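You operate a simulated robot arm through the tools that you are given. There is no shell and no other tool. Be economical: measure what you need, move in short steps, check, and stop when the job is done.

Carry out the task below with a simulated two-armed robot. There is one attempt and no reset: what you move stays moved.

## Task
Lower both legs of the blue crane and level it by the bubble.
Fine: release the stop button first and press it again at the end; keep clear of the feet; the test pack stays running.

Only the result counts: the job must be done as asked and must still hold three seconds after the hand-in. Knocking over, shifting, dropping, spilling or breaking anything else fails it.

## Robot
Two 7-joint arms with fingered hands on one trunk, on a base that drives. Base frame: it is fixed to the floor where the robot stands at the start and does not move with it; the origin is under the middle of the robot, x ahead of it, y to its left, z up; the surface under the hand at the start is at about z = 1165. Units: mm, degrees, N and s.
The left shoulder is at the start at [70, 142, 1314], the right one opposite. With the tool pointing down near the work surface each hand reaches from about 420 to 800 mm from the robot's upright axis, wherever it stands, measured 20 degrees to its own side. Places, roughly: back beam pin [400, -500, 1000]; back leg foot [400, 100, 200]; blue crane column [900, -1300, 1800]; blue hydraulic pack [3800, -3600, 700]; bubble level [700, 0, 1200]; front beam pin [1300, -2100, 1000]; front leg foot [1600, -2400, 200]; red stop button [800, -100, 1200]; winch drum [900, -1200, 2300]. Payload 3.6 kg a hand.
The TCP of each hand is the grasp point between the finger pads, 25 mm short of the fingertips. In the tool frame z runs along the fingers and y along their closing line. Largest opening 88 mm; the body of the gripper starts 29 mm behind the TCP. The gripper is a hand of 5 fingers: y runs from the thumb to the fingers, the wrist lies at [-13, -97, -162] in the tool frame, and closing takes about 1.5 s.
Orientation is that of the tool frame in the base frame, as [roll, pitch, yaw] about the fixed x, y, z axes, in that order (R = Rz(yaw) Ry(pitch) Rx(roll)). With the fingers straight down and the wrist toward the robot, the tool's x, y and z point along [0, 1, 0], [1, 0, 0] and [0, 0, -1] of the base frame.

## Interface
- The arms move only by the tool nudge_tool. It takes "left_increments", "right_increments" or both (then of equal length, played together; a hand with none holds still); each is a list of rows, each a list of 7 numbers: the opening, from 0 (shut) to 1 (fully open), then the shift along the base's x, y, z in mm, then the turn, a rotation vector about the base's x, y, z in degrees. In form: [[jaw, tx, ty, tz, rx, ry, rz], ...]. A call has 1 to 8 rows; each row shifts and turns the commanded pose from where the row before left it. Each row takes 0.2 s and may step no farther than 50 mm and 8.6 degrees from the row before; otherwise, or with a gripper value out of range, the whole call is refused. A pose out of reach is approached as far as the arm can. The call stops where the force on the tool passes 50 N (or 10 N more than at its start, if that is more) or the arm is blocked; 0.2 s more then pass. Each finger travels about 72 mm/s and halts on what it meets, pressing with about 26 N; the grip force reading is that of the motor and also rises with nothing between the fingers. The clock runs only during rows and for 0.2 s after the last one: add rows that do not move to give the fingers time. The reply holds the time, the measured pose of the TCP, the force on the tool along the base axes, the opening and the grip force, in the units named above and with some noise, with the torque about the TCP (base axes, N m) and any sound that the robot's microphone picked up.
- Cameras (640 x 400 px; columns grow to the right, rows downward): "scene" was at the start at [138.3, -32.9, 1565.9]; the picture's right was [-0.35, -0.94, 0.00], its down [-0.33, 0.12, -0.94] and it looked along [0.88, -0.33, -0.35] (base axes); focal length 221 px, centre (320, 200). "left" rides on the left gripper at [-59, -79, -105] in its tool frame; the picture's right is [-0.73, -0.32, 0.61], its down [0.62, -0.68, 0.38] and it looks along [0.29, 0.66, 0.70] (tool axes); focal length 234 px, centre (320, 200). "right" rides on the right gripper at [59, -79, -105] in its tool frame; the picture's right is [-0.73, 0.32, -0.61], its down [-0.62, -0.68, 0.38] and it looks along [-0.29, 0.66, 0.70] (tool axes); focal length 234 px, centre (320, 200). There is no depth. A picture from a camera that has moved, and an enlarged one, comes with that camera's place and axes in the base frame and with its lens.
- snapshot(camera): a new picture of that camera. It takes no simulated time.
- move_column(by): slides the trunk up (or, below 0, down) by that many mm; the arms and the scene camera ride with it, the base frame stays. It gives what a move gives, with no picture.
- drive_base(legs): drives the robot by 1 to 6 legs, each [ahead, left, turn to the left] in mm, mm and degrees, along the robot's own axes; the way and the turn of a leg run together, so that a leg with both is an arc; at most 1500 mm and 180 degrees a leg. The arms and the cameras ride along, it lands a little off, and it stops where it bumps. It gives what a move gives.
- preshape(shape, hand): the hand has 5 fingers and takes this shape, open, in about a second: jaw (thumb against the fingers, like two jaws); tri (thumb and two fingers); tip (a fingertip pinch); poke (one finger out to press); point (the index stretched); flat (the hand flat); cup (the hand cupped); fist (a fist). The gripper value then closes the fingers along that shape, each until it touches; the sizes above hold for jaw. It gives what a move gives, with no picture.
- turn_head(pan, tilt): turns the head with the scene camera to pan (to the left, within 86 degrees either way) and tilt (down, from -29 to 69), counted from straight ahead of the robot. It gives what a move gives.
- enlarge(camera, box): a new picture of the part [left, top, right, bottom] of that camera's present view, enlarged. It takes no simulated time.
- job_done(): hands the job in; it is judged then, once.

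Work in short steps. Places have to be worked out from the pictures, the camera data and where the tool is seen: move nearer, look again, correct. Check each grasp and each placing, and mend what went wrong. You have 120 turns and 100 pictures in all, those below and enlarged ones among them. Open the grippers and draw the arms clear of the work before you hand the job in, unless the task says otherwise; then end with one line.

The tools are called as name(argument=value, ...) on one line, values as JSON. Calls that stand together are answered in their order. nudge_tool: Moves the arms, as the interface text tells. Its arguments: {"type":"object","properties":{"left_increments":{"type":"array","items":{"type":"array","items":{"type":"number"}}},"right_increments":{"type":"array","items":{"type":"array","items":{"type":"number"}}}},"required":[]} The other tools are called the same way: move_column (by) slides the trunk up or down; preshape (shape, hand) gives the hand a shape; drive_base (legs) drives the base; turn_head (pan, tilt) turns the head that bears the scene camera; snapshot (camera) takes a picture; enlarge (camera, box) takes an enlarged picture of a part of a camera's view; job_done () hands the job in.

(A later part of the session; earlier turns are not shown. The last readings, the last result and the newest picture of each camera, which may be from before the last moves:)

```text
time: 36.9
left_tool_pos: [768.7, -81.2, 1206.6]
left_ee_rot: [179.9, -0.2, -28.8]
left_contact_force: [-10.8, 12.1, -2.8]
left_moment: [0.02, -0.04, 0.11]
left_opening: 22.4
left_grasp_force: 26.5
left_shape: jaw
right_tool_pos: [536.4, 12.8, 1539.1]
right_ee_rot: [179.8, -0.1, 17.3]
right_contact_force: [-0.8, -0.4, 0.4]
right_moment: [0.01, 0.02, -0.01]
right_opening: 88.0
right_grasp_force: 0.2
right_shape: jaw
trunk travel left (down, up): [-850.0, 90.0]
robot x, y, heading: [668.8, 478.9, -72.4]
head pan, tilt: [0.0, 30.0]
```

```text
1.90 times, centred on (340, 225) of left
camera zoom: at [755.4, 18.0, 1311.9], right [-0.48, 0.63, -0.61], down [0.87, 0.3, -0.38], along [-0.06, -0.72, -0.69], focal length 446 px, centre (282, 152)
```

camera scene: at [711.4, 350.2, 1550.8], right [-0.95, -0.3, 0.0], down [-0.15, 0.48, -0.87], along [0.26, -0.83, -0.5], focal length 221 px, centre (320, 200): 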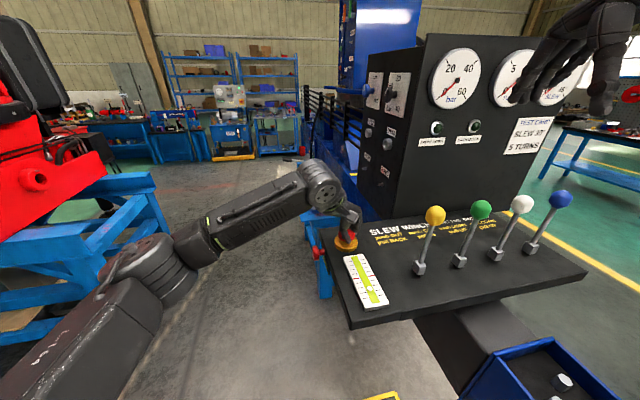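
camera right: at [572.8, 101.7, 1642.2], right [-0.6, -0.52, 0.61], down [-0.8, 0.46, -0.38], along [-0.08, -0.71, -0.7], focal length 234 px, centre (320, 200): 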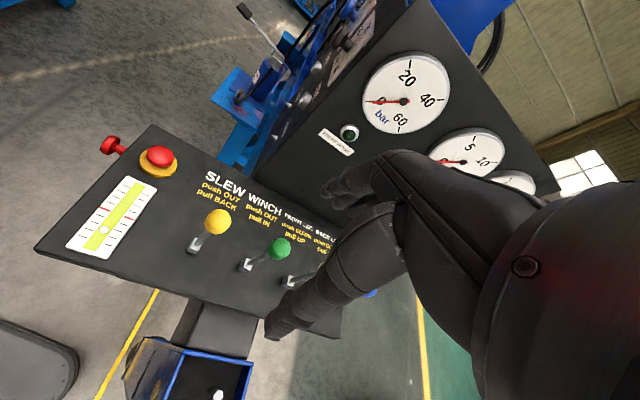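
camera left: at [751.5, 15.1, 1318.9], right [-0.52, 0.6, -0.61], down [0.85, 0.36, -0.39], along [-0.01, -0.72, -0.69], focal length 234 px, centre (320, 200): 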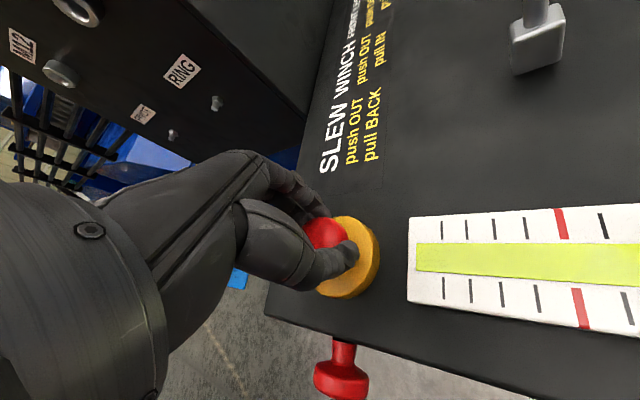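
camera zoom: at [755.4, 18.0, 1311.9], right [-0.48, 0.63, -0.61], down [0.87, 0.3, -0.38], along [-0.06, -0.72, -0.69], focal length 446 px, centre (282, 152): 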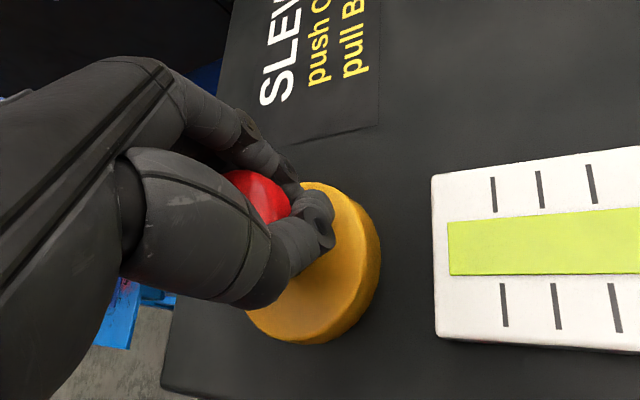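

The grip slid off to one side: the mushroom centre must lie farther toward (+x,-y), about (780,-93). I'll open, recentre and regrip.

nudge_tool(left_increments=[[0.6, 0, 0, 0, 0, 0, 0], [1, 0, 0, 0, 0, 0, 0], [1, 0, 0, 0, 0, 0, 0], [1, 0, 0, 0, 0, 0, 0], [1, 0, 0, 40, 0, 0, 8], [1, 9, -10, 0, 0, 0, 8], [1, 0, 0, 0, 0, 0, 8], [1, 0, 0, 0, 0, 0, 8]])

nudge_tool(left_increments=[[1, 0, 0, 0, 0, 0, 8], [1, 0, 0, -20, 0, 0, 0], [1, 0, 0, -20, 0, 0, 0], [0.7, 0, 0, 0, 0, 0, 0], [0.4, 0, 0, 0, 0, 0, 0], [0.2, 0, 0, 0, 0, 0, 0], [0.2, 0, 0, 0, 0, 0, 0], [0.2, 0, 0, 0, 0, 0, 0]])

enlarge(camera="left", box=[200, 120, 480, 330])

```text
time: 38.7
left_tool_pos: [782.7, -94.9, 1245.6]
left_ee_rot: [180.0, 0.0, 3.6]
left_contact_force: [0.1, 0.3, 0.0]
left_moment: [0.05, 0.0, 0.0]
left_opening: 87.7
left_grasp_force: 0.1
left_shape: jaw
right_tool_pos: [539.2, 9.3, 1537.6]
right_ee_rot: [179.9, -0.1, 17.3]
right_contact_force: [0.1, 0.4, -0.7]
right_moment: [-0.03, 0.02, -0.01]
right_opening: 87.9
right_grasp_force: 0.0
right_shape: jaw
trunk travel left (down, up): [-850.0, 90.0]
robot x, y, heading: [665.1, 487.4, -72.6]
head pan, tilt: [0.0, 30.0]
```

```text
time: 40.5
left_tool_pos: [782.4, -92.3, 1205.2]
left_ee_rot: [-179.9, 0.0, 11.4]
left_contact_force: [-1.3, 2.7, -6.1]
left_moment: [0.0, 0.0, -0.05]
left_opening: 20.1
left_grasp_force: 22.1
left_shape: jaw
right_tool_pos: [540.3, 10.8, 1538.2]
right_ee_rot: [179.8, 0.1, 17.3]
right_contact_force: [0.0, -0.1, -1.1]
right_moment: [-0.01, 0.06, 0.02]
right_opening: 87.8
right_grasp_force: 0.2
right_shape: jaw
trunk travel left (down, up): [-850.0, 90.0]
robot x, y, heading: [669.6, 482.7, -72.8]
head pan, tilt: [0.0, 30.0]
```

```text
1.90 times, centred on (340, 225) of left
camera zoom: at [708.4, -25.7, 1311.2], right [-0.78, 0.17, -0.61], down [0.48, 0.79, -0.38], along [0.41, -0.59, -0.7], focal length 446 px, centre (282, 152)
```

zoom: 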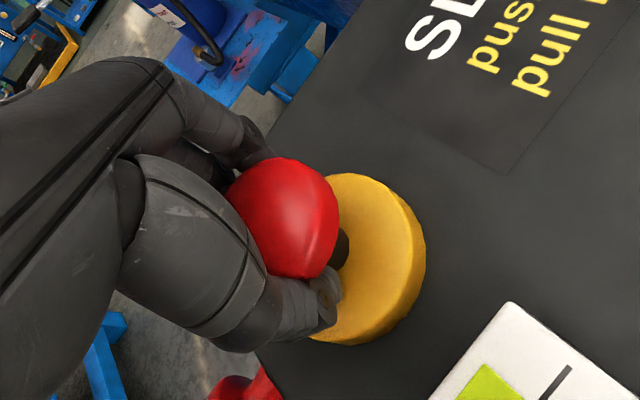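

The black stem is now visible under the mushroom, so it may have popped up. I'll open, rise and compare.

nudge_tool(left_increments=[[0.6, 0, 0, 0, 0, 0, 0], [1, 0, 0, 0, 0, 0, 0], [1, 0, 0, 0, 0, 0, 0], [1, 0, 0, 0, 0, 0, 0], [1, 0, 0, 45, 0, 0, 0], [1, 0, 0, 45, 0, 0, 0], [1, 0, 0, 40, 0, 0, 0]])

enlarge(camera="scene", box=[305, 200, 385, 280])

enlarge(camera="left", box=[320, 200, 520, 350])

```text
time: 42.1
left_tool_pos: [781.2, -95.2, 1338.3]
left_ee_rot: [179.9, 0.1, 11.3]
left_contact_force: [0.3, 0.2, 1.1]
left_moment: [-0.01, -0.02, -0.01]
left_opening: 87.9
left_grasp_force: 0.0
left_shape: jaw
right_tool_pos: [539.4, 10.0, 1536.3]
right_ee_rot: [179.9, 0.0, 17.3]
right_contact_force: [0.1, -0.4, 0.5]
right_moment: [-0.02, -0.01, -0.02]
right_opening: 87.9
right_grasp_force: 0.1
right_shape: jaw
trunk travel left (down, up): [-850.0, 90.0]
robot x, y, heading: [670.2, 483.3, -72.8]
head pan, tilt: [0.0, 30.0]
```

```text
5.00 times, centred on (345, 240) of scene
camera zoom: at [710.2, 350.8, 1550.9], right [-0.95, -0.3, 0.0], down [-0.15, 0.48, -0.87], along [0.26, -0.83, -0.5], focal length 1106 px, centre (195, 0)
```

zoom: 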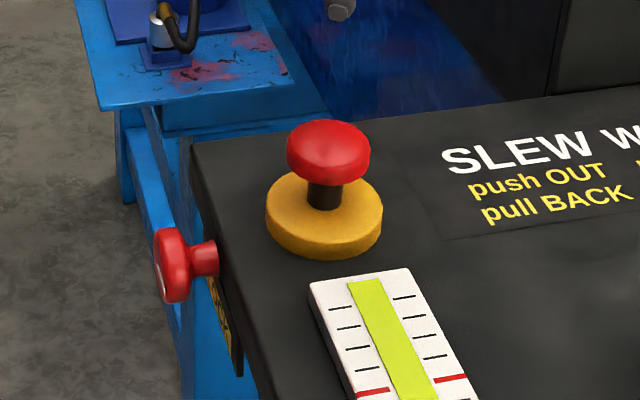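

```text
2.67 times, centred on (420, 275) of left
camera zoom: at [706.8, -27.8, 1442.6], right [-0.78, 0.17, -0.61], down [0.48, 0.79, -0.39], along [0.41, -0.59, -0.69], focal length 624 px, centre (53, 0)
```

zoom: 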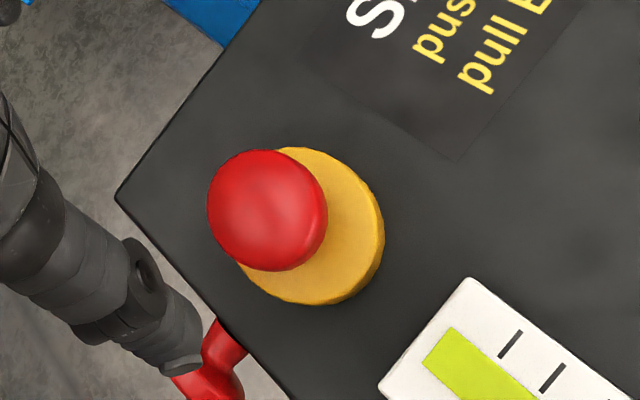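

The mushroom is now raised on its stem: the stop is released. Next I bring the right hand over toward the white front-leg lever, staying high, and check its position; my estimates range from (445,-145) to (421,-164).

nudge_tool(right_increments=[[1, -18, -26, -20, 0, 0, 0], [1, -18, -26, -20, 0, 0, 0], [1, -18, -26, -20, 0, 0, 0], [1, -18, -26, -20, 0, 0, 0], [1, -18, -26, -20, 0, 0, 0], [1, -10, -20, -20, 0, 0, 0]])

snapshot(camera="right")

snapshot(camera="scene")

```text
time: 43.5
left_tool_pos: [781.5, -96.0, 1335.2]
left_ee_rot: [-179.9, 0.0, 11.3]
left_contact_force: [0.1, 0.1, -0.8]
left_moment: [0.0, 0.0, 0.02]
left_opening: 87.7
left_grasp_force: 0.0
left_shape: jaw
right_tool_pos: [440.1, -140.8, 1417.5]
right_ee_rot: [180.0, 0.1, 17.3]
right_contact_force: [-0.2, -1.3, 0.4]
right_moment: [0.0, 0.03, 0.02]
right_opening: 87.4
right_grasp_force: 0.0
right_shape: jaw
trunk travel left (down, up): [-850.0, 90.0]
robot x, y, heading: [665.4, 484.6, -72.7]
head pan, tilt: [0.0, 30.0]
```

```text
60 pictures are left
camera right: at [472.7, -48.3, 1522.3], right [-0.6, -0.52, 0.61], down [-0.8, 0.46, -0.38], along [-0.08, -0.71, -0.7], focal length 234 px, centre (320, 200)
```

right: 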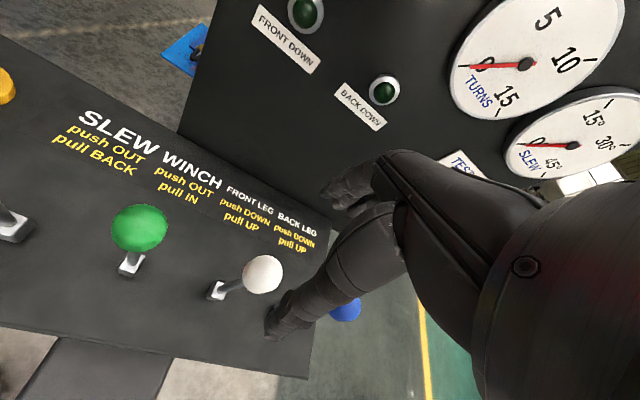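

```text
59 pictures are left
camera scene: at [710.8, 348.5, 1550.7], right [-0.95, -0.3, 0.0], down [-0.15, 0.48, -0.87], along [0.26, -0.83, -0.5], focal length 221 px, centre (320, 200)
```

scene: 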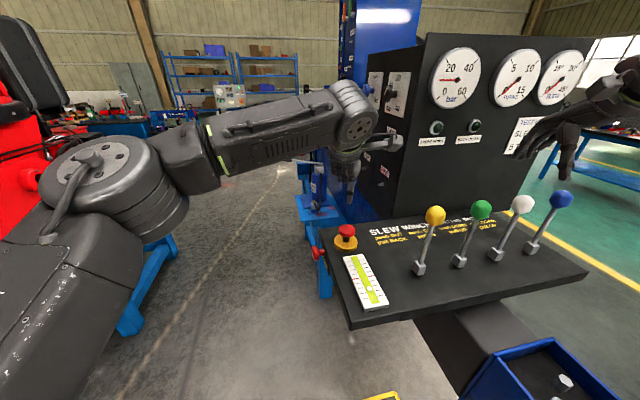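

The gauge now reads about 10 bar. I put the white knob near (435,-150,1311). I'll lower the right hand halfway and check alignment.

nudge_tool(right_increments=[[1, -4, -8, -20, 0, 0, 0], [1, 0, 0, -20, 0, 0, 0], [1, 0, 0, -10, 0, 0, 0]])

enlarge(camera="scene", box=[440, 70, 640, 270])

enlarge(camera="right", box=[180, 140, 420, 360])

```text
time: 44.3
left_tool_pos: [780.6, -96.0, 1335.8]
left_ee_rot: [179.9, 0.1, 11.4]
left_contact_force: [0.5, -0.2, 1.0]
left_moment: [-0.01, 0.0, 0.03]
left_opening: 87.8
left_grasp_force: 0.1
left_shape: jaw
right_tool_pos: [437.0, -148.1, 1367.8]
right_ee_rot: [179.9, -0.1, 17.3]
right_contact_force: [-0.2, -0.2, -0.9]
right_moment: [-0.04, -0.01, -0.01]
right_opening: 87.6
right_grasp_force: 0.1
right_shape: jaw
trunk travel left (down, up): [-850.0, 90.0]
robot x, y, heading: [667.4, 482.5, -72.6]
head pan, tilt: [0.0, 30.0]
```

```text
2.00 times, centred on (540, 170) of scene
camera zoom: at [711.0, 350.1, 1550.8], right [-0.95, -0.3, 0.0], down [-0.15, 0.48, -0.87], along [0.26, -0.83, -0.5], focal length 442 px, centre (-120, 260)
```

zoom: 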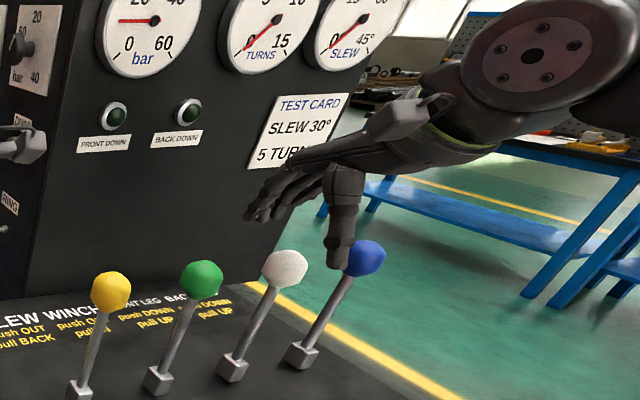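

```text
1.82 times, centred on (300, 250) of right
camera zoom: at [469.2, -55.2, 1472.2], right [-0.6, -0.52, 0.61], down [-0.8, 0.46, -0.38], along [-0.08, -0.71, -0.7], focal length 426 px, centre (356, 109)
```

zoom: 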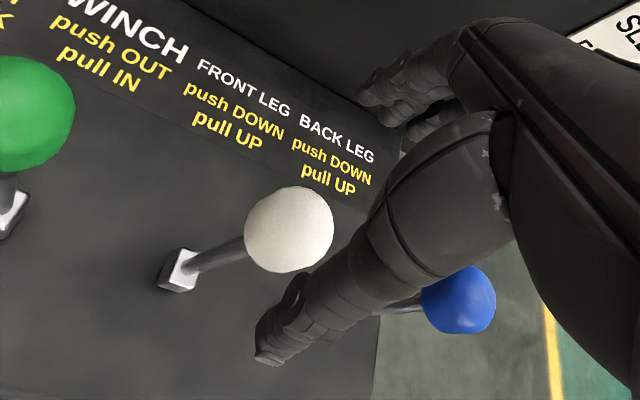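

Alignment is good; I shift 6 mm in -x and lower around the knob, then close on it.

nudge_tool(right_increments=[[1, -6, 0, -20, 0, 0, 0], [1, 0, 0, -20, 0, 0, 0], [1, 0, 0, -14, 0, 0, 0], [0.8, 0, 0, 0, 0, 0, 0], [0.6, 0, 0, 0, 0, 0, 0], [0.5, 0, 0, 0, 0, 0, 0], [0.4, 0, 0, 0, 0, 0, 0]])

enlarge(camera="scene", box=[440, 70, 640, 270])

enlarge(camera="right", box=[180, 140, 420, 360])

```text
time: 45.9
left_tool_pos: [781.0, -95.8, 1336.6]
left_ee_rot: [179.9, 0.1, 11.5]
left_contact_force: [1.0, 1.0, 0.9]
left_moment: [0.03, 0.0, 0.0]
left_opening: 88.0
left_grasp_force: 0.0
left_shape: jaw
right_tool_pos: [430.1, -147.7, 1314.6]
right_ee_rot: [180.0, -0.1, 17.3]
right_contact_force: [-0.6, 0.3, -0.1]
right_moment: [-0.02, 0.0, 0.0]
right_opening: 35.6
right_grasp_force: 0.1
right_shape: jaw
trunk travel left (down, up): [-850.0, 90.0]
robot x, y, heading: [666.2, 487.3, -72.7]
head pan, tilt: [0.0, 30.0]
```

```text
2.00 times, centred on (540, 170) of scene
camera zoom: at [710.8, 349.7, 1550.8], right [-0.95, -0.3, 0.0], down [-0.15, 0.48, -0.87], along [0.26, -0.83, -0.5], focal length 442 px, centre (-120, 260)
```

zoom: 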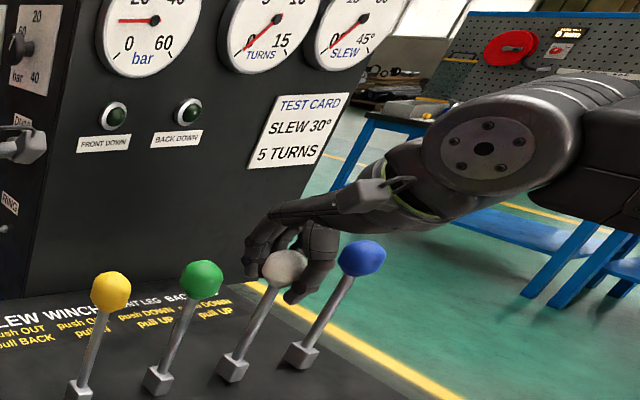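

```text
1.82 times, centred on (300, 250) of right
camera zoom: at [463.6, -56.2, 1418.0], right [-0.6, -0.52, 0.61], down [-0.8, 0.46, -0.38], along [-0.08, -0.71, -0.7], focal length 426 px, centre (356, 109)
```

zoom: 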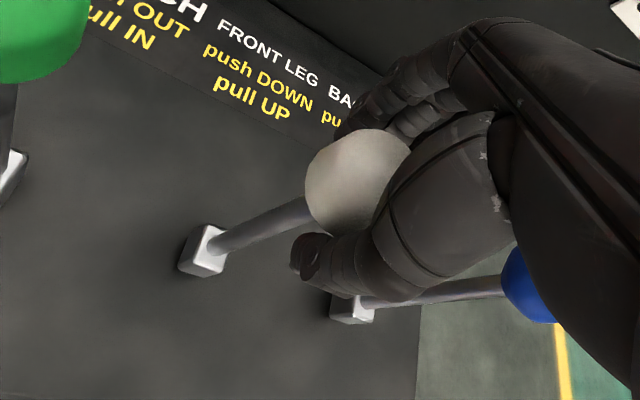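

The knob sits between thumb and fingers but a little to the +x side. I'll shift 8 mm and close on it.

nudge_tool(right_increments=[[0.4, 8, 2, -4, 0, 0, 0], [0.2, 0, 0, 0, 0, 0, 0], [0.1, 0, 0, 0, 0, 0, 0], [0.1, 0, 0, 0, 0, 0, 0]])

enlarge(camera="right", box=[180, 140, 420, 360])

```text
time: 46.9
left_tool_pos: [781.1, -95.7, 1336.4]
left_ee_rot: [179.9, 0.1, 11.4]
left_contact_force: [0.4, 0.6, 0.1]
left_moment: [-0.03, 0.04, 0.0]
left_opening: 87.6
left_grasp_force: 0.1
left_shape: jaw
right_tool_pos: [438.5, -145.6, 1308.6]
right_ee_rot: [179.9, -0.1, 17.3]
right_contact_force: [-0.5, 2.1, -0.3]
right_moment: [0.02, 0.03, -0.01]
right_opening: 9.7
right_grasp_force: 0.0
right_shape: jaw
trunk travel left (down, up): [-850.0, 90.0]
robot x, y, heading: [665.3, 482.5, -72.9]
head pan, tilt: [0.0, 30.0]
```

```text
1.82 times, centred on (300, 250) of right
camera zoom: at [471.3, -53.5, 1414.4], right [-0.6, -0.52, 0.61], down [-0.8, 0.46, -0.38], along [-0.08, -0.71, -0.7], focal length 426 px, centre (356, 109)
```

zoom: 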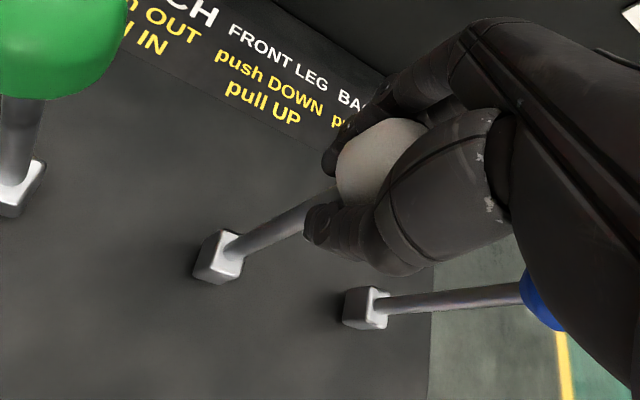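

The fingers are closed around the shaft under the knob, caging it. Now a small push towards the panel, then check the lamps and bubble.

nudge_tool(right_increments=[[0.1, 5, -9, 0, 0, 0, 0], [0.1, 5, -9, 0, 0, 0, 0], [0.1, 5, -9, -1, 0, 0, 0], [0.1, 0, 0, 0, 0, 0, 0]])

snapshot(camera="scene")

enlarge(camera="scene", box=[320, 40, 560, 320])

```text
time: 47.9
left_tool_pos: [780.3, -94.0, 1337.4]
left_ee_rot: [179.9, 0.1, 11.3]
left_contact_force: [0.6, 0.0, 0.3]
left_moment: [-0.02, -0.01, 0.0]
left_opening: 87.7
left_grasp_force: 0.1
left_shape: jaw
right_tool_pos: [453.9, -171.2, 1309.1]
right_ee_rot: [179.9, -0.1, 17.3]
right_contact_force: [-2.2, 5.5, -0.2]
right_moment: [0.03, -0.01, -0.01]
right_opening: 10.1
right_grasp_force: 0.0
right_shape: jaw
trunk travel left (down, up): [-850.0, 90.0]
robot x, y, heading: [667.2, 487.3, -72.9]
head pan, tilt: [0.0, 30.0]
```

```text
53 pictures are left
camera scene: at [709.7, 351.9, 1551.0], right [-0.95, -0.3, 0.0], down [-0.15, 0.48, -0.87], along [0.26, -0.83, -0.5], focal length 221 px, centre (320, 200)
```

scene: 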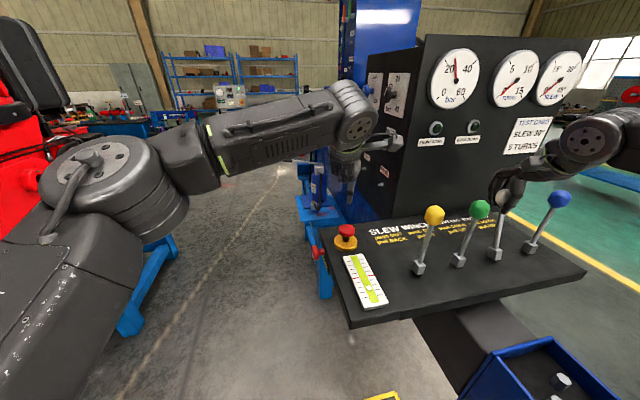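

```text
1.43 times, centred on (440, 180) of scene
camera zoom: at [709.7, 351.9, 1551.0], right [-0.95, -0.3, 0.0], down [-0.15, 0.48, -0.87], along [0.26, -0.83, -0.5], focal length 316 px, centre (149, 229)
```

zoom: 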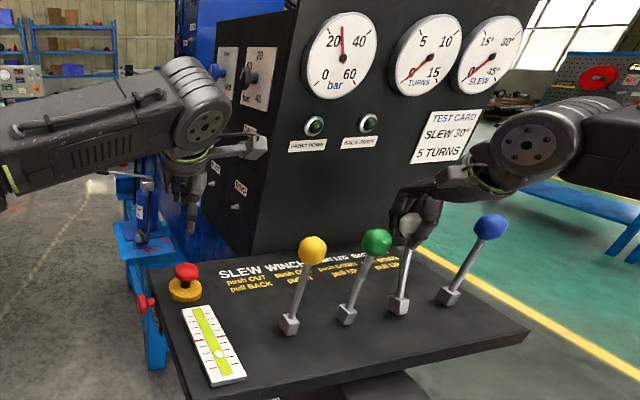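

The pressure jumped to ~28 bar, so the front leg is moving. I hold for another 1.6 s and look.

nudge_tool(right_increments=[[0.1, 0, 0, 0, 0, 0, 0], [0.1, 0, 0, 0, 0, 0, 0], [0.1, 0, 0, 0, 0, 0, 0], [0.1, 0, 0, 0, 0, 0, 0], [0.1, 0, 0, 0, 0, 0, 0], [0.1, 0, 0, 0, 0, 0, 0], [0.1, 0, 0, 0, 0, 0, 0], [0.1, 0, 0, 0, 0, 0, 0]])

enlarge(camera="scene", box=[320, 40, 560, 320])

```text
time: 49.7
left_tool_pos: [780.5, -94.5, 1337.1]
left_ee_rot: [179.9, -0.1, 11.5]
left_contact_force: [-0.5, -0.1, 0.0]
left_moment: [0.01, -0.02, 0.0]
left_opening: 87.7
left_grasp_force: 0.0
left_shape: jaw
right_tool_pos: [453.2, -171.1, 1310.4]
right_ee_rot: [179.9, 0.1, 17.3]
right_contact_force: [-2.9, 5.6, 0.1]
right_moment: [-0.02, 0.02, -0.03]
right_opening: 10.0
right_grasp_force: 0.1
right_shape: jaw
trunk travel left (down, up): [-850.0, 90.0]
robot x, y, heading: [667.1, 481.7, -72.6]
head pan, tilt: [0.0, 30.0]
```

```text
1.43 times, centred on (440, 180) of scene
camera zoom: at [709.9, 351.8, 1551.0], right [-0.95, -0.3, 0.0], down [-0.15, 0.48, -0.87], along [0.26, -0.83, -0.5], focal length 316 px, centre (149, 229)
```

zoom: 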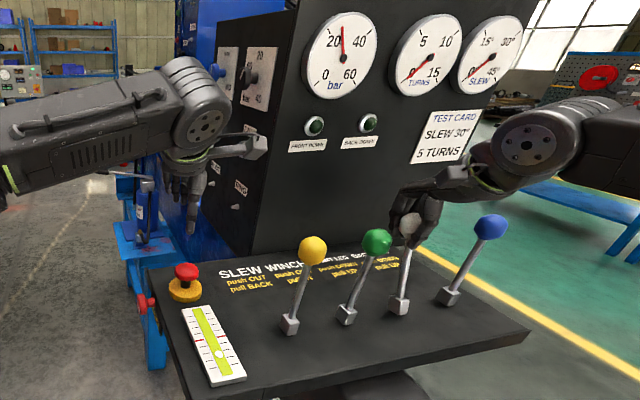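

Lamp still dark and bubble unmoved. I continue holding for 3.2 s.

nudge_tool(right_increments=[[0.1, 0, 0, 0, 0, 0, 0], [0.1, 0, 0, 0, 0, 0, 0], [0.1, 0, 0, 0, 0, 0, 0], [0.1, 0, 0, 0, 0, 0, 0], [0.1, 0, 0, 0, 0, 0, 0], [0.1, 0, 0, 0, 0, 0, 0], [0.1, 0, 0, 0, 0, 0, 0], [0.1, 0, 0, 0, 0, 0, 0]])

nudge_tool(right_increments=[[0.1, 0, 0, 0, 0, 0, 0], [0.1, 0, 0, 0, 0, 0, 0], [0.1, 0, 0, 0, 0, 0, 0], [0.1, 0, 0, 0, 0, 0, 0], [0.1, 0, 0, 0, 0, 0, 0], [0.1, 0, 0, 0, 0, 0, 0], [0.1, 0, 0, 0, 0, 0, 0], [0.1, 0, 0, 0, 0, 0, 0]])

enlarge(camera="scene", box=[320, 40, 560, 320])

```text
time: 51.5
left_tool_pos: [780.9, -93.4, 1337.3]
left_ee_rot: [179.7, 0.0, 11.4]
left_contact_force: [0.2, 0.8, 0.4]
left_moment: [-0.05, 0.02, 0.0]
left_opening: 87.7
left_grasp_force: 0.1
left_shape: jaw
right_tool_pos: [453.0, -171.5, 1309.4]
right_ee_rot: [180.0, 0.1, 17.3]
right_contact_force: [-2.9, 5.9, -0.7]
right_moment: [-0.01, 0.02, 0.01]
right_opening: 10.1
right_grasp_force: 0.0
right_shape: jaw
trunk travel left (down, up): [-850.0, 90.0]
robot x, y, heading: [669.7, 484.5, -72.3]
head pan, tilt: [0.0, 30.0]
```

```text
time: 53.3
left_tool_pos: [779.9, -94.4, 1336.2]
left_ee_rot: [179.8, 0.0, 11.4]
left_contact_force: [0.4, -0.4, -0.4]
left_moment: [-0.01, 0.01, -0.02]
left_opening: 87.8
left_grasp_force: 0.1
left_shape: jaw
right_tool_pos: [453.3, -170.6, 1309.4]
right_ee_rot: [179.9, -0.1, 17.3]
right_contact_force: [-3.1, 5.5, -0.4]
right_moment: [0.01, 0.01, 0.03]
right_opening: 10.1
right_grasp_force: 0.1
right_shape: jaw
trunk travel left (down, up): [-850.0, 90.0]
robot x, y, heading: [669.7, 482.2, -72.5]
head pan, tilt: [0.0, 30.0]
```

```text
1.43 times, centred on (440, 180) of scene
camera zoom: at [709.9, 351.8, 1551.0], right [-0.95, -0.3, 0.0], down [-0.15, 0.48, -0.87], along [0.26, -0.83, -0.5], focal length 316 px, centre (149, 229)
```

zoom: 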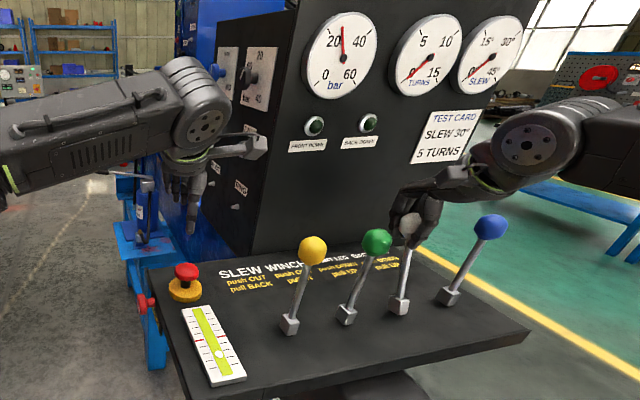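

Still not down; I push the lever farther for more flow and hold.

nudge_tool(right_increments=[[0.1, 5, -9, -2, 0, 0, 0], [0.1, 4, -7, -2, 0, 0, 0], [0.1, 0, 0, 0, 0, 0, 0], [0.1, 0, 0, 0, 0, 0, 0], [0.1, 0, 0, 0, 0, 0, 0], [0.1, 0, 0, 0, 0, 0, 0], [0.1, 0, 0, 0, 0, 0, 0], [0.1, 0, 0, 0, 0, 0, 0]])

enlarge(camera="scene", box=[320, 40, 560, 320])

```text
time: 55.1
left_tool_pos: [781.4, -92.1, 1338.2]
left_ee_rot: [179.7, 0.0, 11.4]
left_contact_force: [-0.2, 1.0, -0.3]
left_moment: [0.02, -0.01, 0.02]
left_opening: 87.5
left_grasp_force: 0.0
left_shape: jaw
right_tool_pos: [461.9, -184.7, 1305.5]
right_ee_rot: [179.8, 0.0, 17.2]
right_contact_force: [-3.1, 7.4, 3.1]
right_moment: [0.12, 0.05, 0.02]
right_opening: 10.0
right_grasp_force: 0.1
right_shape: jaw
trunk travel left (down, up): [-850.0, 90.0]
robot x, y, heading: [665.6, 485.0, -72.6]
head pan, tilt: [0.0, 30.0]
```

```text
1.43 times, centred on (440, 180) of scene
camera zoom: at [709.9, 353.5, 1551.2], right [-0.95, -0.3, 0.0], down [-0.15, 0.47, -0.87], along [0.26, -0.83, -0.5], focal length 316 px, centre (149, 229)
```

zoom: 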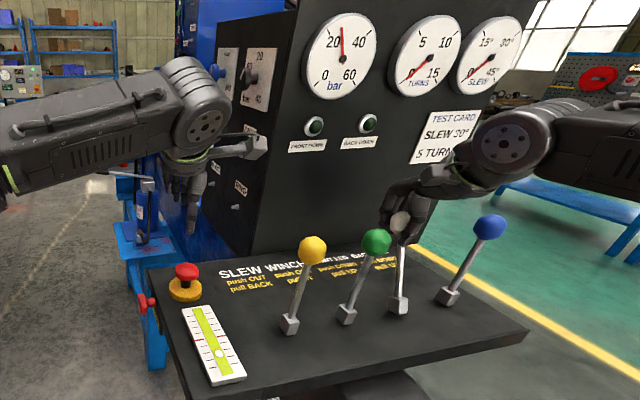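

I hold on for another 3.2 s with the lever farther over.

nudge_tool(right_increments=[[0.1, 2, -3, 0, 0, 0, 0], [0.1, 0, 0, 0, 0, 0, 0], [0.1, 0, 0, 0, 0, 0, 0], [0.1, 0, 0, 0, 0, 0, 0], [0.1, 0, 0, 0, 0, 0, 0], [0.1, 0, 0, 0, 0, 0, 0], [0.1, 0, 0, 0, 0, 0, 0], [0.1, 0, 0, 0, 0, 0, 0]])

nudge_tool(right_increments=[[0.1, 0, 0, 0, 0, 0, 0], [0.1, 0, 0, 0, 0, 0, 0], [0.1, 0, 0, 0, 0, 0, 0], [0.1, 0, 0, 0, 0, 0, 0], [0.1, 0, 0, 0, 0, 0, 0], [0.1, 0, 0, 0, 0, 0, 0], [0.1, 0, 0, 0, 0, 0, 0], [0.1, 0, 0, 0, 0, 0, 0]])

enlarge(camera="scene", box=[320, 40, 560, 320])

```text
time: 56.9
left_tool_pos: [781.2, -92.9, 1338.1]
left_ee_rot: [179.7, 0.0, 11.4]
left_contact_force: [-0.1, -0.6, -0.5]
left_moment: [0.02, 0.02, 0.02]
left_opening: 87.5
left_grasp_force: 0.1
left_shape: jaw
right_tool_pos: [464.0, -189.2, 1306.3]
right_ee_rot: [179.8, 0.0, 17.2]
right_contact_force: [-2.3, 8.9, 0.4]
right_moment: [0.12, 0.04, -0.01]
right_opening: 10.8
right_grasp_force: 0.2
right_shape: jaw
trunk travel left (down, up): [-850.0, 90.0]
robot x, y, heading: [668.0, 482.8, -72.8]
head pan, tilt: [0.0, 30.0]
```

```text
time: 58.7
left_tool_pos: [780.9, -92.4, 1336.6]
left_ee_rot: [179.8, 0.0, 11.3]
left_contact_force: [-0.5, 0.1, -0.5]
left_moment: [0.0, 0.03, -0.01]
left_opening: 87.7
left_grasp_force: 0.2
left_shape: jaw
right_tool_pos: [463.1, -188.6, 1305.4]
right_ee_rot: [179.8, 0.1, 17.4]
right_contact_force: [-3.6, 8.8, 1.9]
right_moment: [0.11, 0.04, 0.01]
right_opening: 10.6
right_grasp_force: 0.0
right_shape: jaw
trunk travel left (down, up): [-850.0, 90.0]
robot x, y, heading: [667.5, 483.2, -72.5]
head pan, tilt: [0.0, 30.0]
```

```text
1.43 times, centred on (440, 180) of scene
camera zoom: at [709.5, 353.5, 1551.2], right [-0.95, -0.3, 0.0], down [-0.15, 0.47, -0.87], along [0.26, -0.83, -0.5], focal length 316 px, centre (149, 229)
```

zoom: 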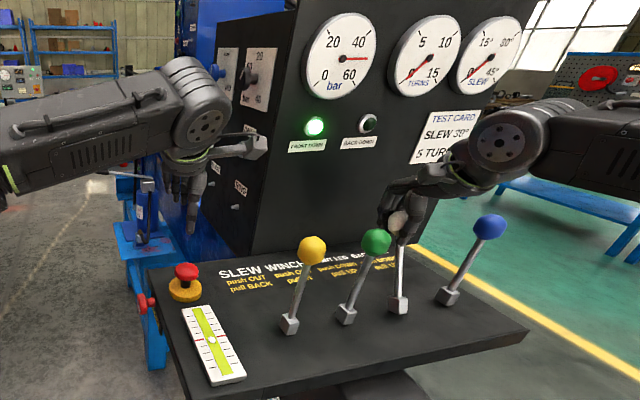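

FRONT DOWN is lit, pressure rose and the bubble moved to about centre. I return the white lever to neutral at once.

nudge_tool(right_increments=[[0.1, -12, 21, 2, 0, 0, 0], [0.1, -12, 21, 2, 0, 0, 0], [0.3, 0, 0, 0, 0, 0, 0], [0.6, 0, 0, 0, 0, 0, 0], [1, 0, 0, 0, 0, 0, 0], [1, 0, 0, 0, 0, 0, 0], [1, 0, 0, 0, 0, 0, 0]])

enlarge(camera="scene", box=[320, 40, 560, 320])

enlarge(camera="scene", box=[325, 235, 405, 315])

```text
time: 60.3
left_tool_pos: [781.7, -95.6, 1335.9]
left_ee_rot: [179.9, 0.1, 11.4]
left_contact_force: [0.0, 1.1, -0.2]
left_moment: [0.0, 0.03, -0.02]
left_opening: 87.9
left_grasp_force: 0.1
left_shape: jaw
right_tool_pos: [440.3, -148.4, 1308.1]
right_ee_rot: [-180.0, 0.0, 17.2]
right_contact_force: [0.0, -0.3, -0.5]
right_moment: [-0.02, 0.05, 0.03]
right_opening: 88.1
right_grasp_force: 0.1
right_shape: jaw
trunk travel left (down, up): [-850.0, 90.0]
robot x, y, heading: [668.2, 485.2, -72.4]
head pan, tilt: [0.0, 30.0]
```

```text
1.43 times, centred on (440, 180) of scene
camera zoom: at [711.0, 349.5, 1550.8], right [-0.95, -0.3, 0.0], down [-0.15, 0.48, -0.87], along [0.26, -0.83, -0.5], focal length 316 px, centre (149, 229)
```

zoom: 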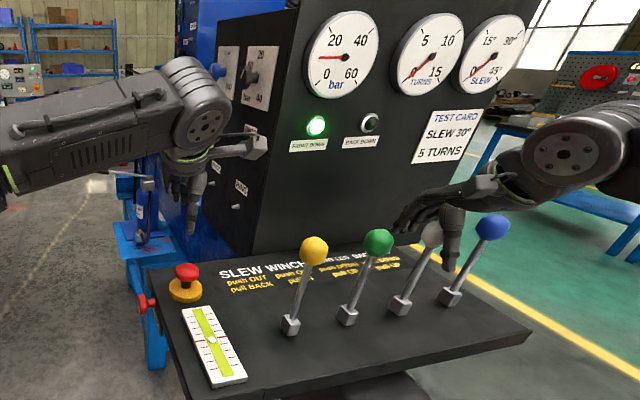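

```text
5.00 times, centred on (365, 275) of scene
camera zoom: at [711.0, 349.5, 1550.8], right [-0.95, -0.3, 0.0], down [-0.15, 0.48, -0.87], along [0.26, -0.83, -0.5], focal length 1106 px, centre (95, -175)
```

zoom: 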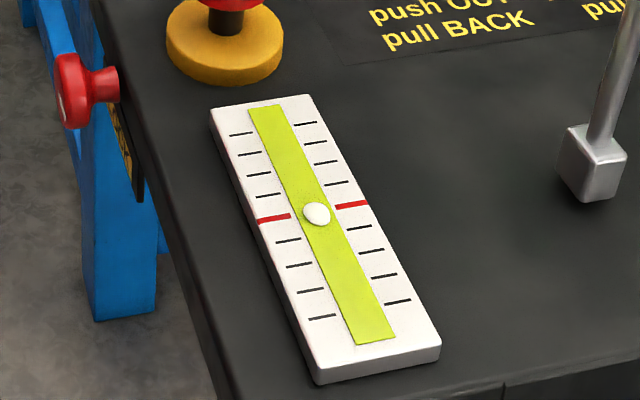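

Bubble is nearly centred with the front leg alone, lamp lit. Now I lift the right hand and move over to the blue back-leg knob near (347,-197).

nudge_tool(right_increments=[[1, 0, 0, 35, 0, 0, 0], [1, 0, 0, 40, 0, 0, 0], [1, -31, -16, 0, 0, 0, 0], [1, -31, -16, 0, 0, 0, 0], [1, -31, -17, 0, 0, 0, 0], [1, 0, 0, 0, 0, 0, 0]])

enlarge(camera="right", box=[180, 140, 420, 360])

enlarge(camera="scene", box=[440, 70, 640, 270])

```text
time: 61.7
left_tool_pos: [781.0, -96.8, 1336.4]
left_ee_rot: [179.9, 0.0, 11.3]
left_contact_force: [0.5, -0.3, -0.5]
left_moment: [-0.01, 0.02, 0.03]
left_opening: 87.8
left_grasp_force: 0.1
left_shape: jaw
right_tool_pos: [347.0, -198.9, 1383.6]
right_ee_rot: [180.0, 0.0, 17.4]
right_contact_force: [-0.2, 1.3, 0.0]
right_moment: [-0.01, -0.06, 0.0]
right_opening: 87.8
right_grasp_force: 0.0
right_shape: jaw
trunk travel left (down, up): [-850.0, 90.0]
robot x, y, heading: [664.9, 484.6, -72.7]
head pan, tilt: [0.0, 30.0]
```

```text
1.82 times, centred on (300, 250) of right
camera zoom: at [379.2, -106.6, 1487.9], right [-0.6, -0.52, 0.61], down [-0.8, 0.46, -0.38], along [-0.08, -0.71, -0.7], focal length 426 px, centre (356, 109)
```

zoom: 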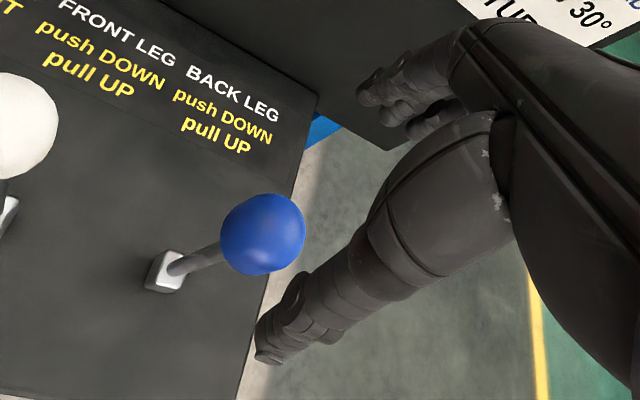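

```text
2.00 times, centred on (540, 170) of scene
camera zoom: at [710.9, 349.8, 1550.8], right [-0.95, -0.3, 0.0], down [-0.15, 0.48, -0.87], along [0.26, -0.83, -0.5], focal length 442 px, centre (-120, 260)
```

zoom: 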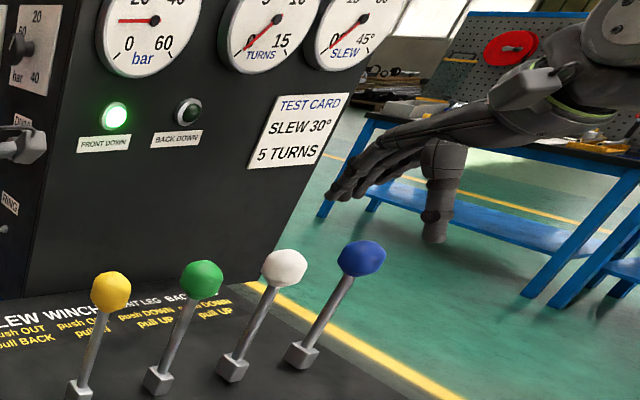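

The blue knob computes to about (351,-194) with the same offset as the white one. I descend around it and close.

nudge_tool(right_increments=[[1, 4, 5, -25, 0, 0, 0], [1, 0, 0, -25, 0, 0, 0], [1, 0, 0, -24, 0, 0, 0], [0.7, 0, 0, 0, 0, 0, 0], [0.4, 0, 0, 0, 0, 0, 0], [0.2, 0, 0, 0, 0, 0, 0], [0.1, 0, 0, 0, 0, 0, 0], [0.1, 0, 0, 0, 0, 0, 0]])

enlarge(camera="right", box=[180, 140, 420, 360])

```text
time: 63.5
left_tool_pos: [779.9, -95.0, 1336.2]
left_ee_rot: [180.0, 0.0, 11.3]
left_contact_force: [0.4, -0.3, -0.1]
left_moment: [-0.01, -0.01, 0.02]
left_opening: 87.5
left_grasp_force: 0.1
left_shape: jaw
right_tool_pos: [351.7, -192.6, 1307.5]
right_ee_rot: [179.9, 0.1, 17.3]
right_contact_force: [0.2, 1.9, -0.8]
right_moment: [0.03, 0.01, 0.0]
right_opening: 9.6
right_grasp_force: 0.1
right_shape: jaw
trunk travel left (down, up): [-850.0, 90.0]
robot x, y, heading: [671.4, 484.7, -72.5]
head pan, tilt: [0.0, 30.0]
```

```text
1.82 times, centred on (300, 250) of right
camera zoom: at [384.7, -101.2, 1412.9], right [-0.6, -0.52, 0.61], down [-0.8, 0.46, -0.38], along [-0.08, -0.71, -0.7], focal length 426 px, centre (356, 109)
```

zoom: 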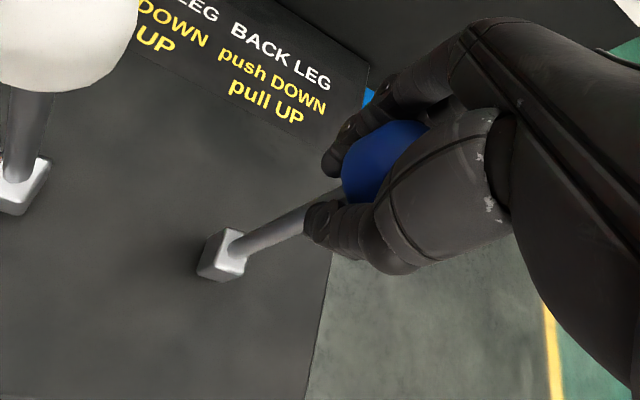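

The blue lever is caged the same way. I push it ~27 mm and hold, then check.

nudge_tool(right_increments=[[0.1, 5, -9, 0, 0, 0, 0], [0.1, 5, -9, 0, 0, 0, 0], [0.1, 5, -9, -1, 0, 0, 0], [0.1, 0, 0, 0, 0, 0, 0], [0.1, 0, 0, 0, 0, 0, 0], [0.1, 0, 0, 0, 0, 0, 0], [0.1, 0, 0, 0, 0, 0, 0], [0.1, 0, 0, 0, 0, 0, 0]])

nudge_tool(right_increments=[[0.1, 0, 0, 0, 0, 0, 0], [0.1, 0, 0, 0, 0, 0, 0], [0.1, 0, 0, 0, 0, 0, 0], [0.1, 0, 0, 0, 0, 0, 0], [0.1, 0, 0, 0, 0, 0, 0], [0.1, 0, 0, 0, 0, 0, 0], [0.1, 0, 0, 0, 0, 0, 0], [0.1, 0, 0, 0, 0, 0, 0]])

snapshot(camera="scene")

```text
time: 65.3
left_tool_pos: [779.5, -93.9, 1336.5]
left_ee_rot: [180.0, 0.0, 11.4]
left_contact_force: [0.6, 0.9, 0.0]
left_moment: [0.04, 0.0, -0.01]
left_opening: 87.6
left_grasp_force: 0.1
left_shape: jaw
right_tool_pos: [365.7, -220.3, 1309.0]
right_ee_rot: [179.8, 0.0, 17.3]
right_contact_force: [-0.9, 6.6, -2.2]
right_moment: [-0.06, -0.02, -0.01]
right_opening: 10.0
right_grasp_force: 0.1
right_shape: jaw
trunk travel left (down, up): [-850.0, 90.0]
robot x, y, heading: [666.4, 483.2, -72.7]
head pan, tilt: [0.0, 30.0]
```

```text
time: 67.1
left_tool_pos: [781.0, -94.7, 1336.4]
left_ee_rot: [179.9, 0.0, 11.4]
left_contact_force: [0.3, 0.2, 0.8]
left_moment: [0.01, 0.03, 0.0]
left_opening: 87.6
left_grasp_force: 0.0
left_shape: jaw
right_tool_pos: [366.9, -219.2, 1310.1]
right_ee_rot: [179.9, -0.1, 17.3]
right_contact_force: [-1.6, 6.5, -3.7]
right_moment: [-0.03, 0.01, -0.06]
right_opening: 10.4
right_grasp_force: 0.0
right_shape: jaw
trunk travel left (down, up): [-850.0, 90.0]
robot x, y, heading: [670.3, 484.9, -72.8]
head pan, tilt: [0.0, 30.0]
```

```text
42 pictures are left
camera scene: at [710.2, 351.5, 1551.0], right [-0.95, -0.3, 0.0], down [-0.15, 0.48, -0.87], along [0.26, -0.83, -0.5], focal length 221 px, centre (320, 200)
```

scene: 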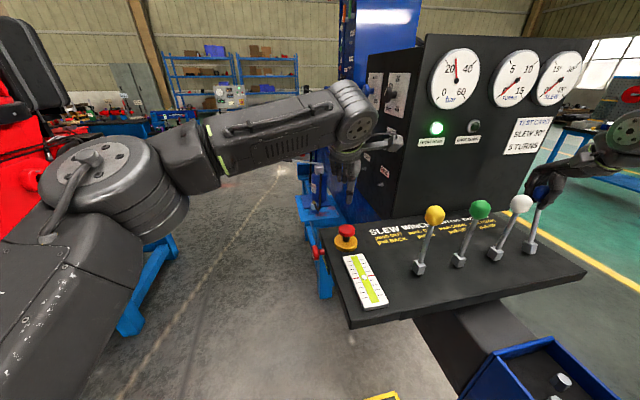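

Pressure ~28 bar: back leg moving, lamp still dark. I hold on.

nudge_tool(right_increments=[[0.1, 0, 0, 0, 0, 0, 0], [0.1, 0, 0, 0, 0, 0, 0], [0.1, 0, 0, 0, 0, 0, 0], [0.1, 0, 0, 0, 0, 0, 0], [0.1, 0, 0, 0, 0, 0, 0], [0.1, 0, 0, 0, 0, 0, 0], [0.1, 0, 0, 0, 0, 0, 0], [0.1, 0, 0, 0, 0, 0, 0]])

nudge_tool(right_increments=[[0.1, 0, 0, 0, 0, 0, 0], [0.1, 0, 0, 0, 0, 0, 0], [0.1, 0, 0, 0, 0, 0, 0], [0.1, 0, 0, 0, 0, 0, 0], [0.1, 0, 0, 0, 0, 0, 0], [0.1, 0, 0, 0, 0, 0, 0], [0.1, 0, 0, 0, 0, 0, 0], [0.1, 0, 0, 0, 0, 0, 0]])

enlarge(camera="scene", box=[320, 40, 560, 320])

```text
time: 68.9
left_tool_pos: [780.1, -94.3, 1336.5]
left_ee_rot: [180.0, 0.1, 11.4]
left_contact_force: [0.3, -0.1, -0.8]
left_moment: [-0.01, 0.0, 0.0]
left_opening: 87.5
left_grasp_force: 0.1
left_shape: jaw
right_tool_pos: [366.5, -218.9, 1309.1]
right_ee_rot: [180.0, 0.0, 17.3]
right_contact_force: [-1.2, 6.4, -3.3]
right_moment: [-0.02, -0.03, -0.01]
right_opening: 10.1
right_grasp_force: 0.1
right_shape: jaw
trunk travel left (down, up): [-850.0, 90.0]
robot x, y, heading: [668.8, 486.0, -72.8]
head pan, tilt: [0.0, 30.0]
```

```text
time: 70.7
left_tool_pos: [780.7, -93.9, 1336.9]
left_ee_rot: [179.9, 0.0, 11.4]
left_contact_force: [0.1, 0.9, 0.7]
left_moment: [0.04, 0.03, 0.0]
left_opening: 87.6
left_grasp_force: 0.0
left_shape: jaw
right_tool_pos: [366.2, -219.1, 1309.7]
right_ee_rot: [179.9, 0.0, 17.3]
right_contact_force: [-1.3, 6.9, -3.2]
right_moment: [-0.03, -0.02, -0.02]
right_opening: 10.2
right_grasp_force: 0.2
right_shape: jaw
trunk travel left (down, up): [-850.0, 90.0]
robot x, y, heading: [669.3, 480.5, -72.6]
head pan, tilt: [0.0, 30.0]
```

```text
1.43 times, centred on (440, 180) of scene
camera zoom: at [710.2, 351.6, 1551.0], right [-0.95, -0.3, 0.0], down [-0.15, 0.48, -0.87], along [0.26, -0.83, -0.5], focal length 316 px, centre (149, 229)
```

zoom: 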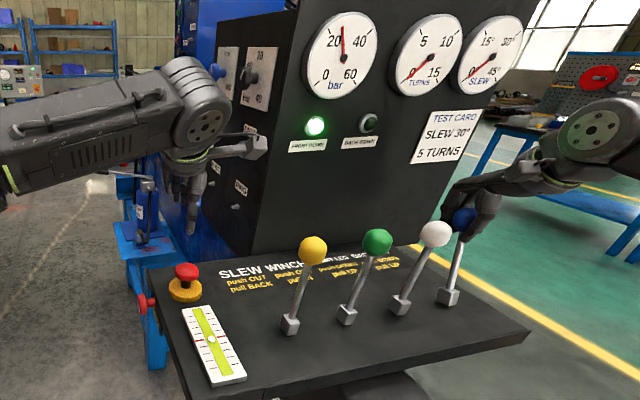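

Still not down; holding on in 1.6 s blocks.

nudge_tool(right_increments=[[0.1, 0, 0, 0, 0, 0, 0], [0.1, 0, 0, 0, 0, 0, 0], [0.1, 0, 0, 0, 0, 0, 0], [0.1, 0, 0, 0, 0, 0, 0], [0.1, 0, 0, 0, 0, 0, 0], [0.1, 0, 0, 0, 0, 0, 0], [0.1, 0, 0, 0, 0, 0, 0], [0.1, 0, 0, 0, 0, 0, 0]])

nudge_tool(right_increments=[[0.1, 0, 0, 0, 0, 0, 0], [0.1, 0, 0, 0, 0, 0, 0], [0.1, 0, 0, 0, 0, 0, 0], [0.1, 0, 0, 0, 0, 0, 0], [0.1, 0, 0, 0, 0, 0, 0], [0.1, 0, 0, 0, 0, 0, 0], [0.1, 0, 0, 0, 0, 0, 0]])

enlarge(camera="scene", box=[320, 40, 560, 320])

```text
time: 72.5
left_tool_pos: [781.3, -94.4, 1337.6]
left_ee_rot: [179.9, 0.0, 11.4]
left_contact_force: [-0.1, 0.1, 0.6]
left_moment: [-0.02, -0.02, -0.01]
left_opening: 87.8
left_grasp_force: 0.0
left_shape: jaw
right_tool_pos: [365.9, -219.0, 1308.9]
right_ee_rot: [179.9, 0.0, 17.3]
right_contact_force: [-1.7, 6.7, -3.4]
right_moment: [-0.02, -0.03, -0.01]
right_opening: 10.2
right_grasp_force: 0.0
right_shape: jaw
trunk travel left (down, up): [-850.0, 90.0]
robot x, y, heading: [668.7, 485.4, -72.7]
head pan, tilt: [0.0, 30.0]
```

```text
time: 74.1
left_tool_pos: [780.6, -93.1, 1337.0]
left_ee_rot: [179.9, 0.0, 11.4]
left_contact_force: [0.1, -0.1, -0.3]
left_moment: [0.03, -0.02, 0.01]
left_opening: 87.6
left_grasp_force: 0.0
left_shape: jaw
right_tool_pos: [365.4, -219.1, 1307.6]
right_ee_rot: [180.0, -0.1, 17.3]
right_contact_force: [-1.5, 7.1, -3.0]
right_moment: [-0.03, 0.0, 0.0]
right_opening: 10.0
right_grasp_force: 0.1
right_shape: jaw
trunk travel left (down, up): [-850.0, 90.0]
robot x, y, heading: [669.8, 481.8, -72.6]
head pan, tilt: [0.0, 30.0]
```

```text
1.43 times, centred on (440, 180) of scene
camera zoom: at [710.2, 351.6, 1551.0], right [-0.95, -0.3, 0.0], down [-0.15, 0.48, -0.87], along [0.26, -0.83, -0.5], focal length 316 px, centre (149, 229)
```

zoom: 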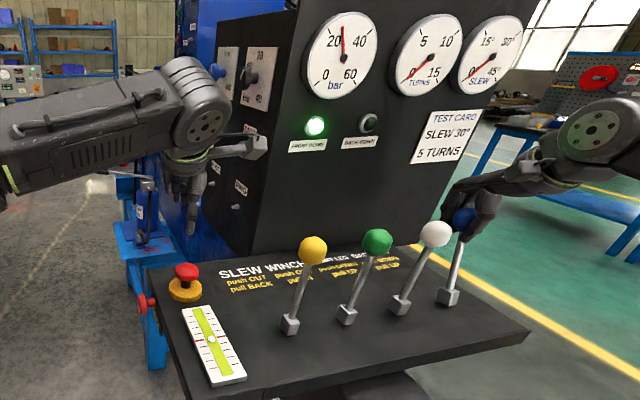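

Still travelling (~9 s so far). I keep holding in shorter blocks.

nudge_tool(right_increments=[[0.1, 0, 0, 0, 0, 0, 0], [0.1, 0, 0, 0, 0, 0, 0], [0.1, 0, 0, 0, 0, 0, 0], [0.1, 0, 0, 0, 0, 0, 0], [0.1, 0, 0, 0, 0, 0, 0], [0.1, 0, 0, 0, 0, 0, 0], [0.1, 0, 0, 0, 0, 0, 0], [0.1, 0, 0, 0, 0, 0, 0]])

enlarge(camera="scene", box=[320, 40, 560, 320])

```text
time: 75.9
left_tool_pos: [780.2, -94.2, 1336.5]
left_ee_rot: [179.9, 0.0, 11.5]
left_contact_force: [-0.2, -0.6, 0.0]
left_moment: [0.03, 0.03, -0.01]
left_opening: 87.6
left_grasp_force: 0.0
left_shape: jaw
right_tool_pos: [366.1, -219.4, 1308.4]
right_ee_rot: [179.9, 0.0, 17.3]
right_contact_force: [-0.8, 5.7, -3.0]
right_moment: [-0.08, -0.03, -0.03]
right_opening: 10.3
right_grasp_force: 0.0
right_shape: jaw
trunk travel left (down, up): [-850.0, 90.0]
robot x, y, heading: [668.3, 487.8, -72.6]
head pan, tilt: [0.0, 30.0]
```

```text
1.43 times, centred on (440, 180) of scene
camera zoom: at [710.2, 351.6, 1551.0], right [-0.95, -0.3, 0.0], down [-0.15, 0.48, -0.87], along [0.26, -0.83, -0.5], focal length 316 px, centre (149, 229)
```

zoom: 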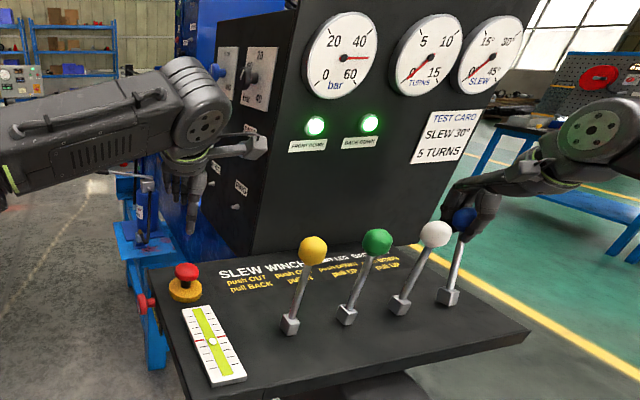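

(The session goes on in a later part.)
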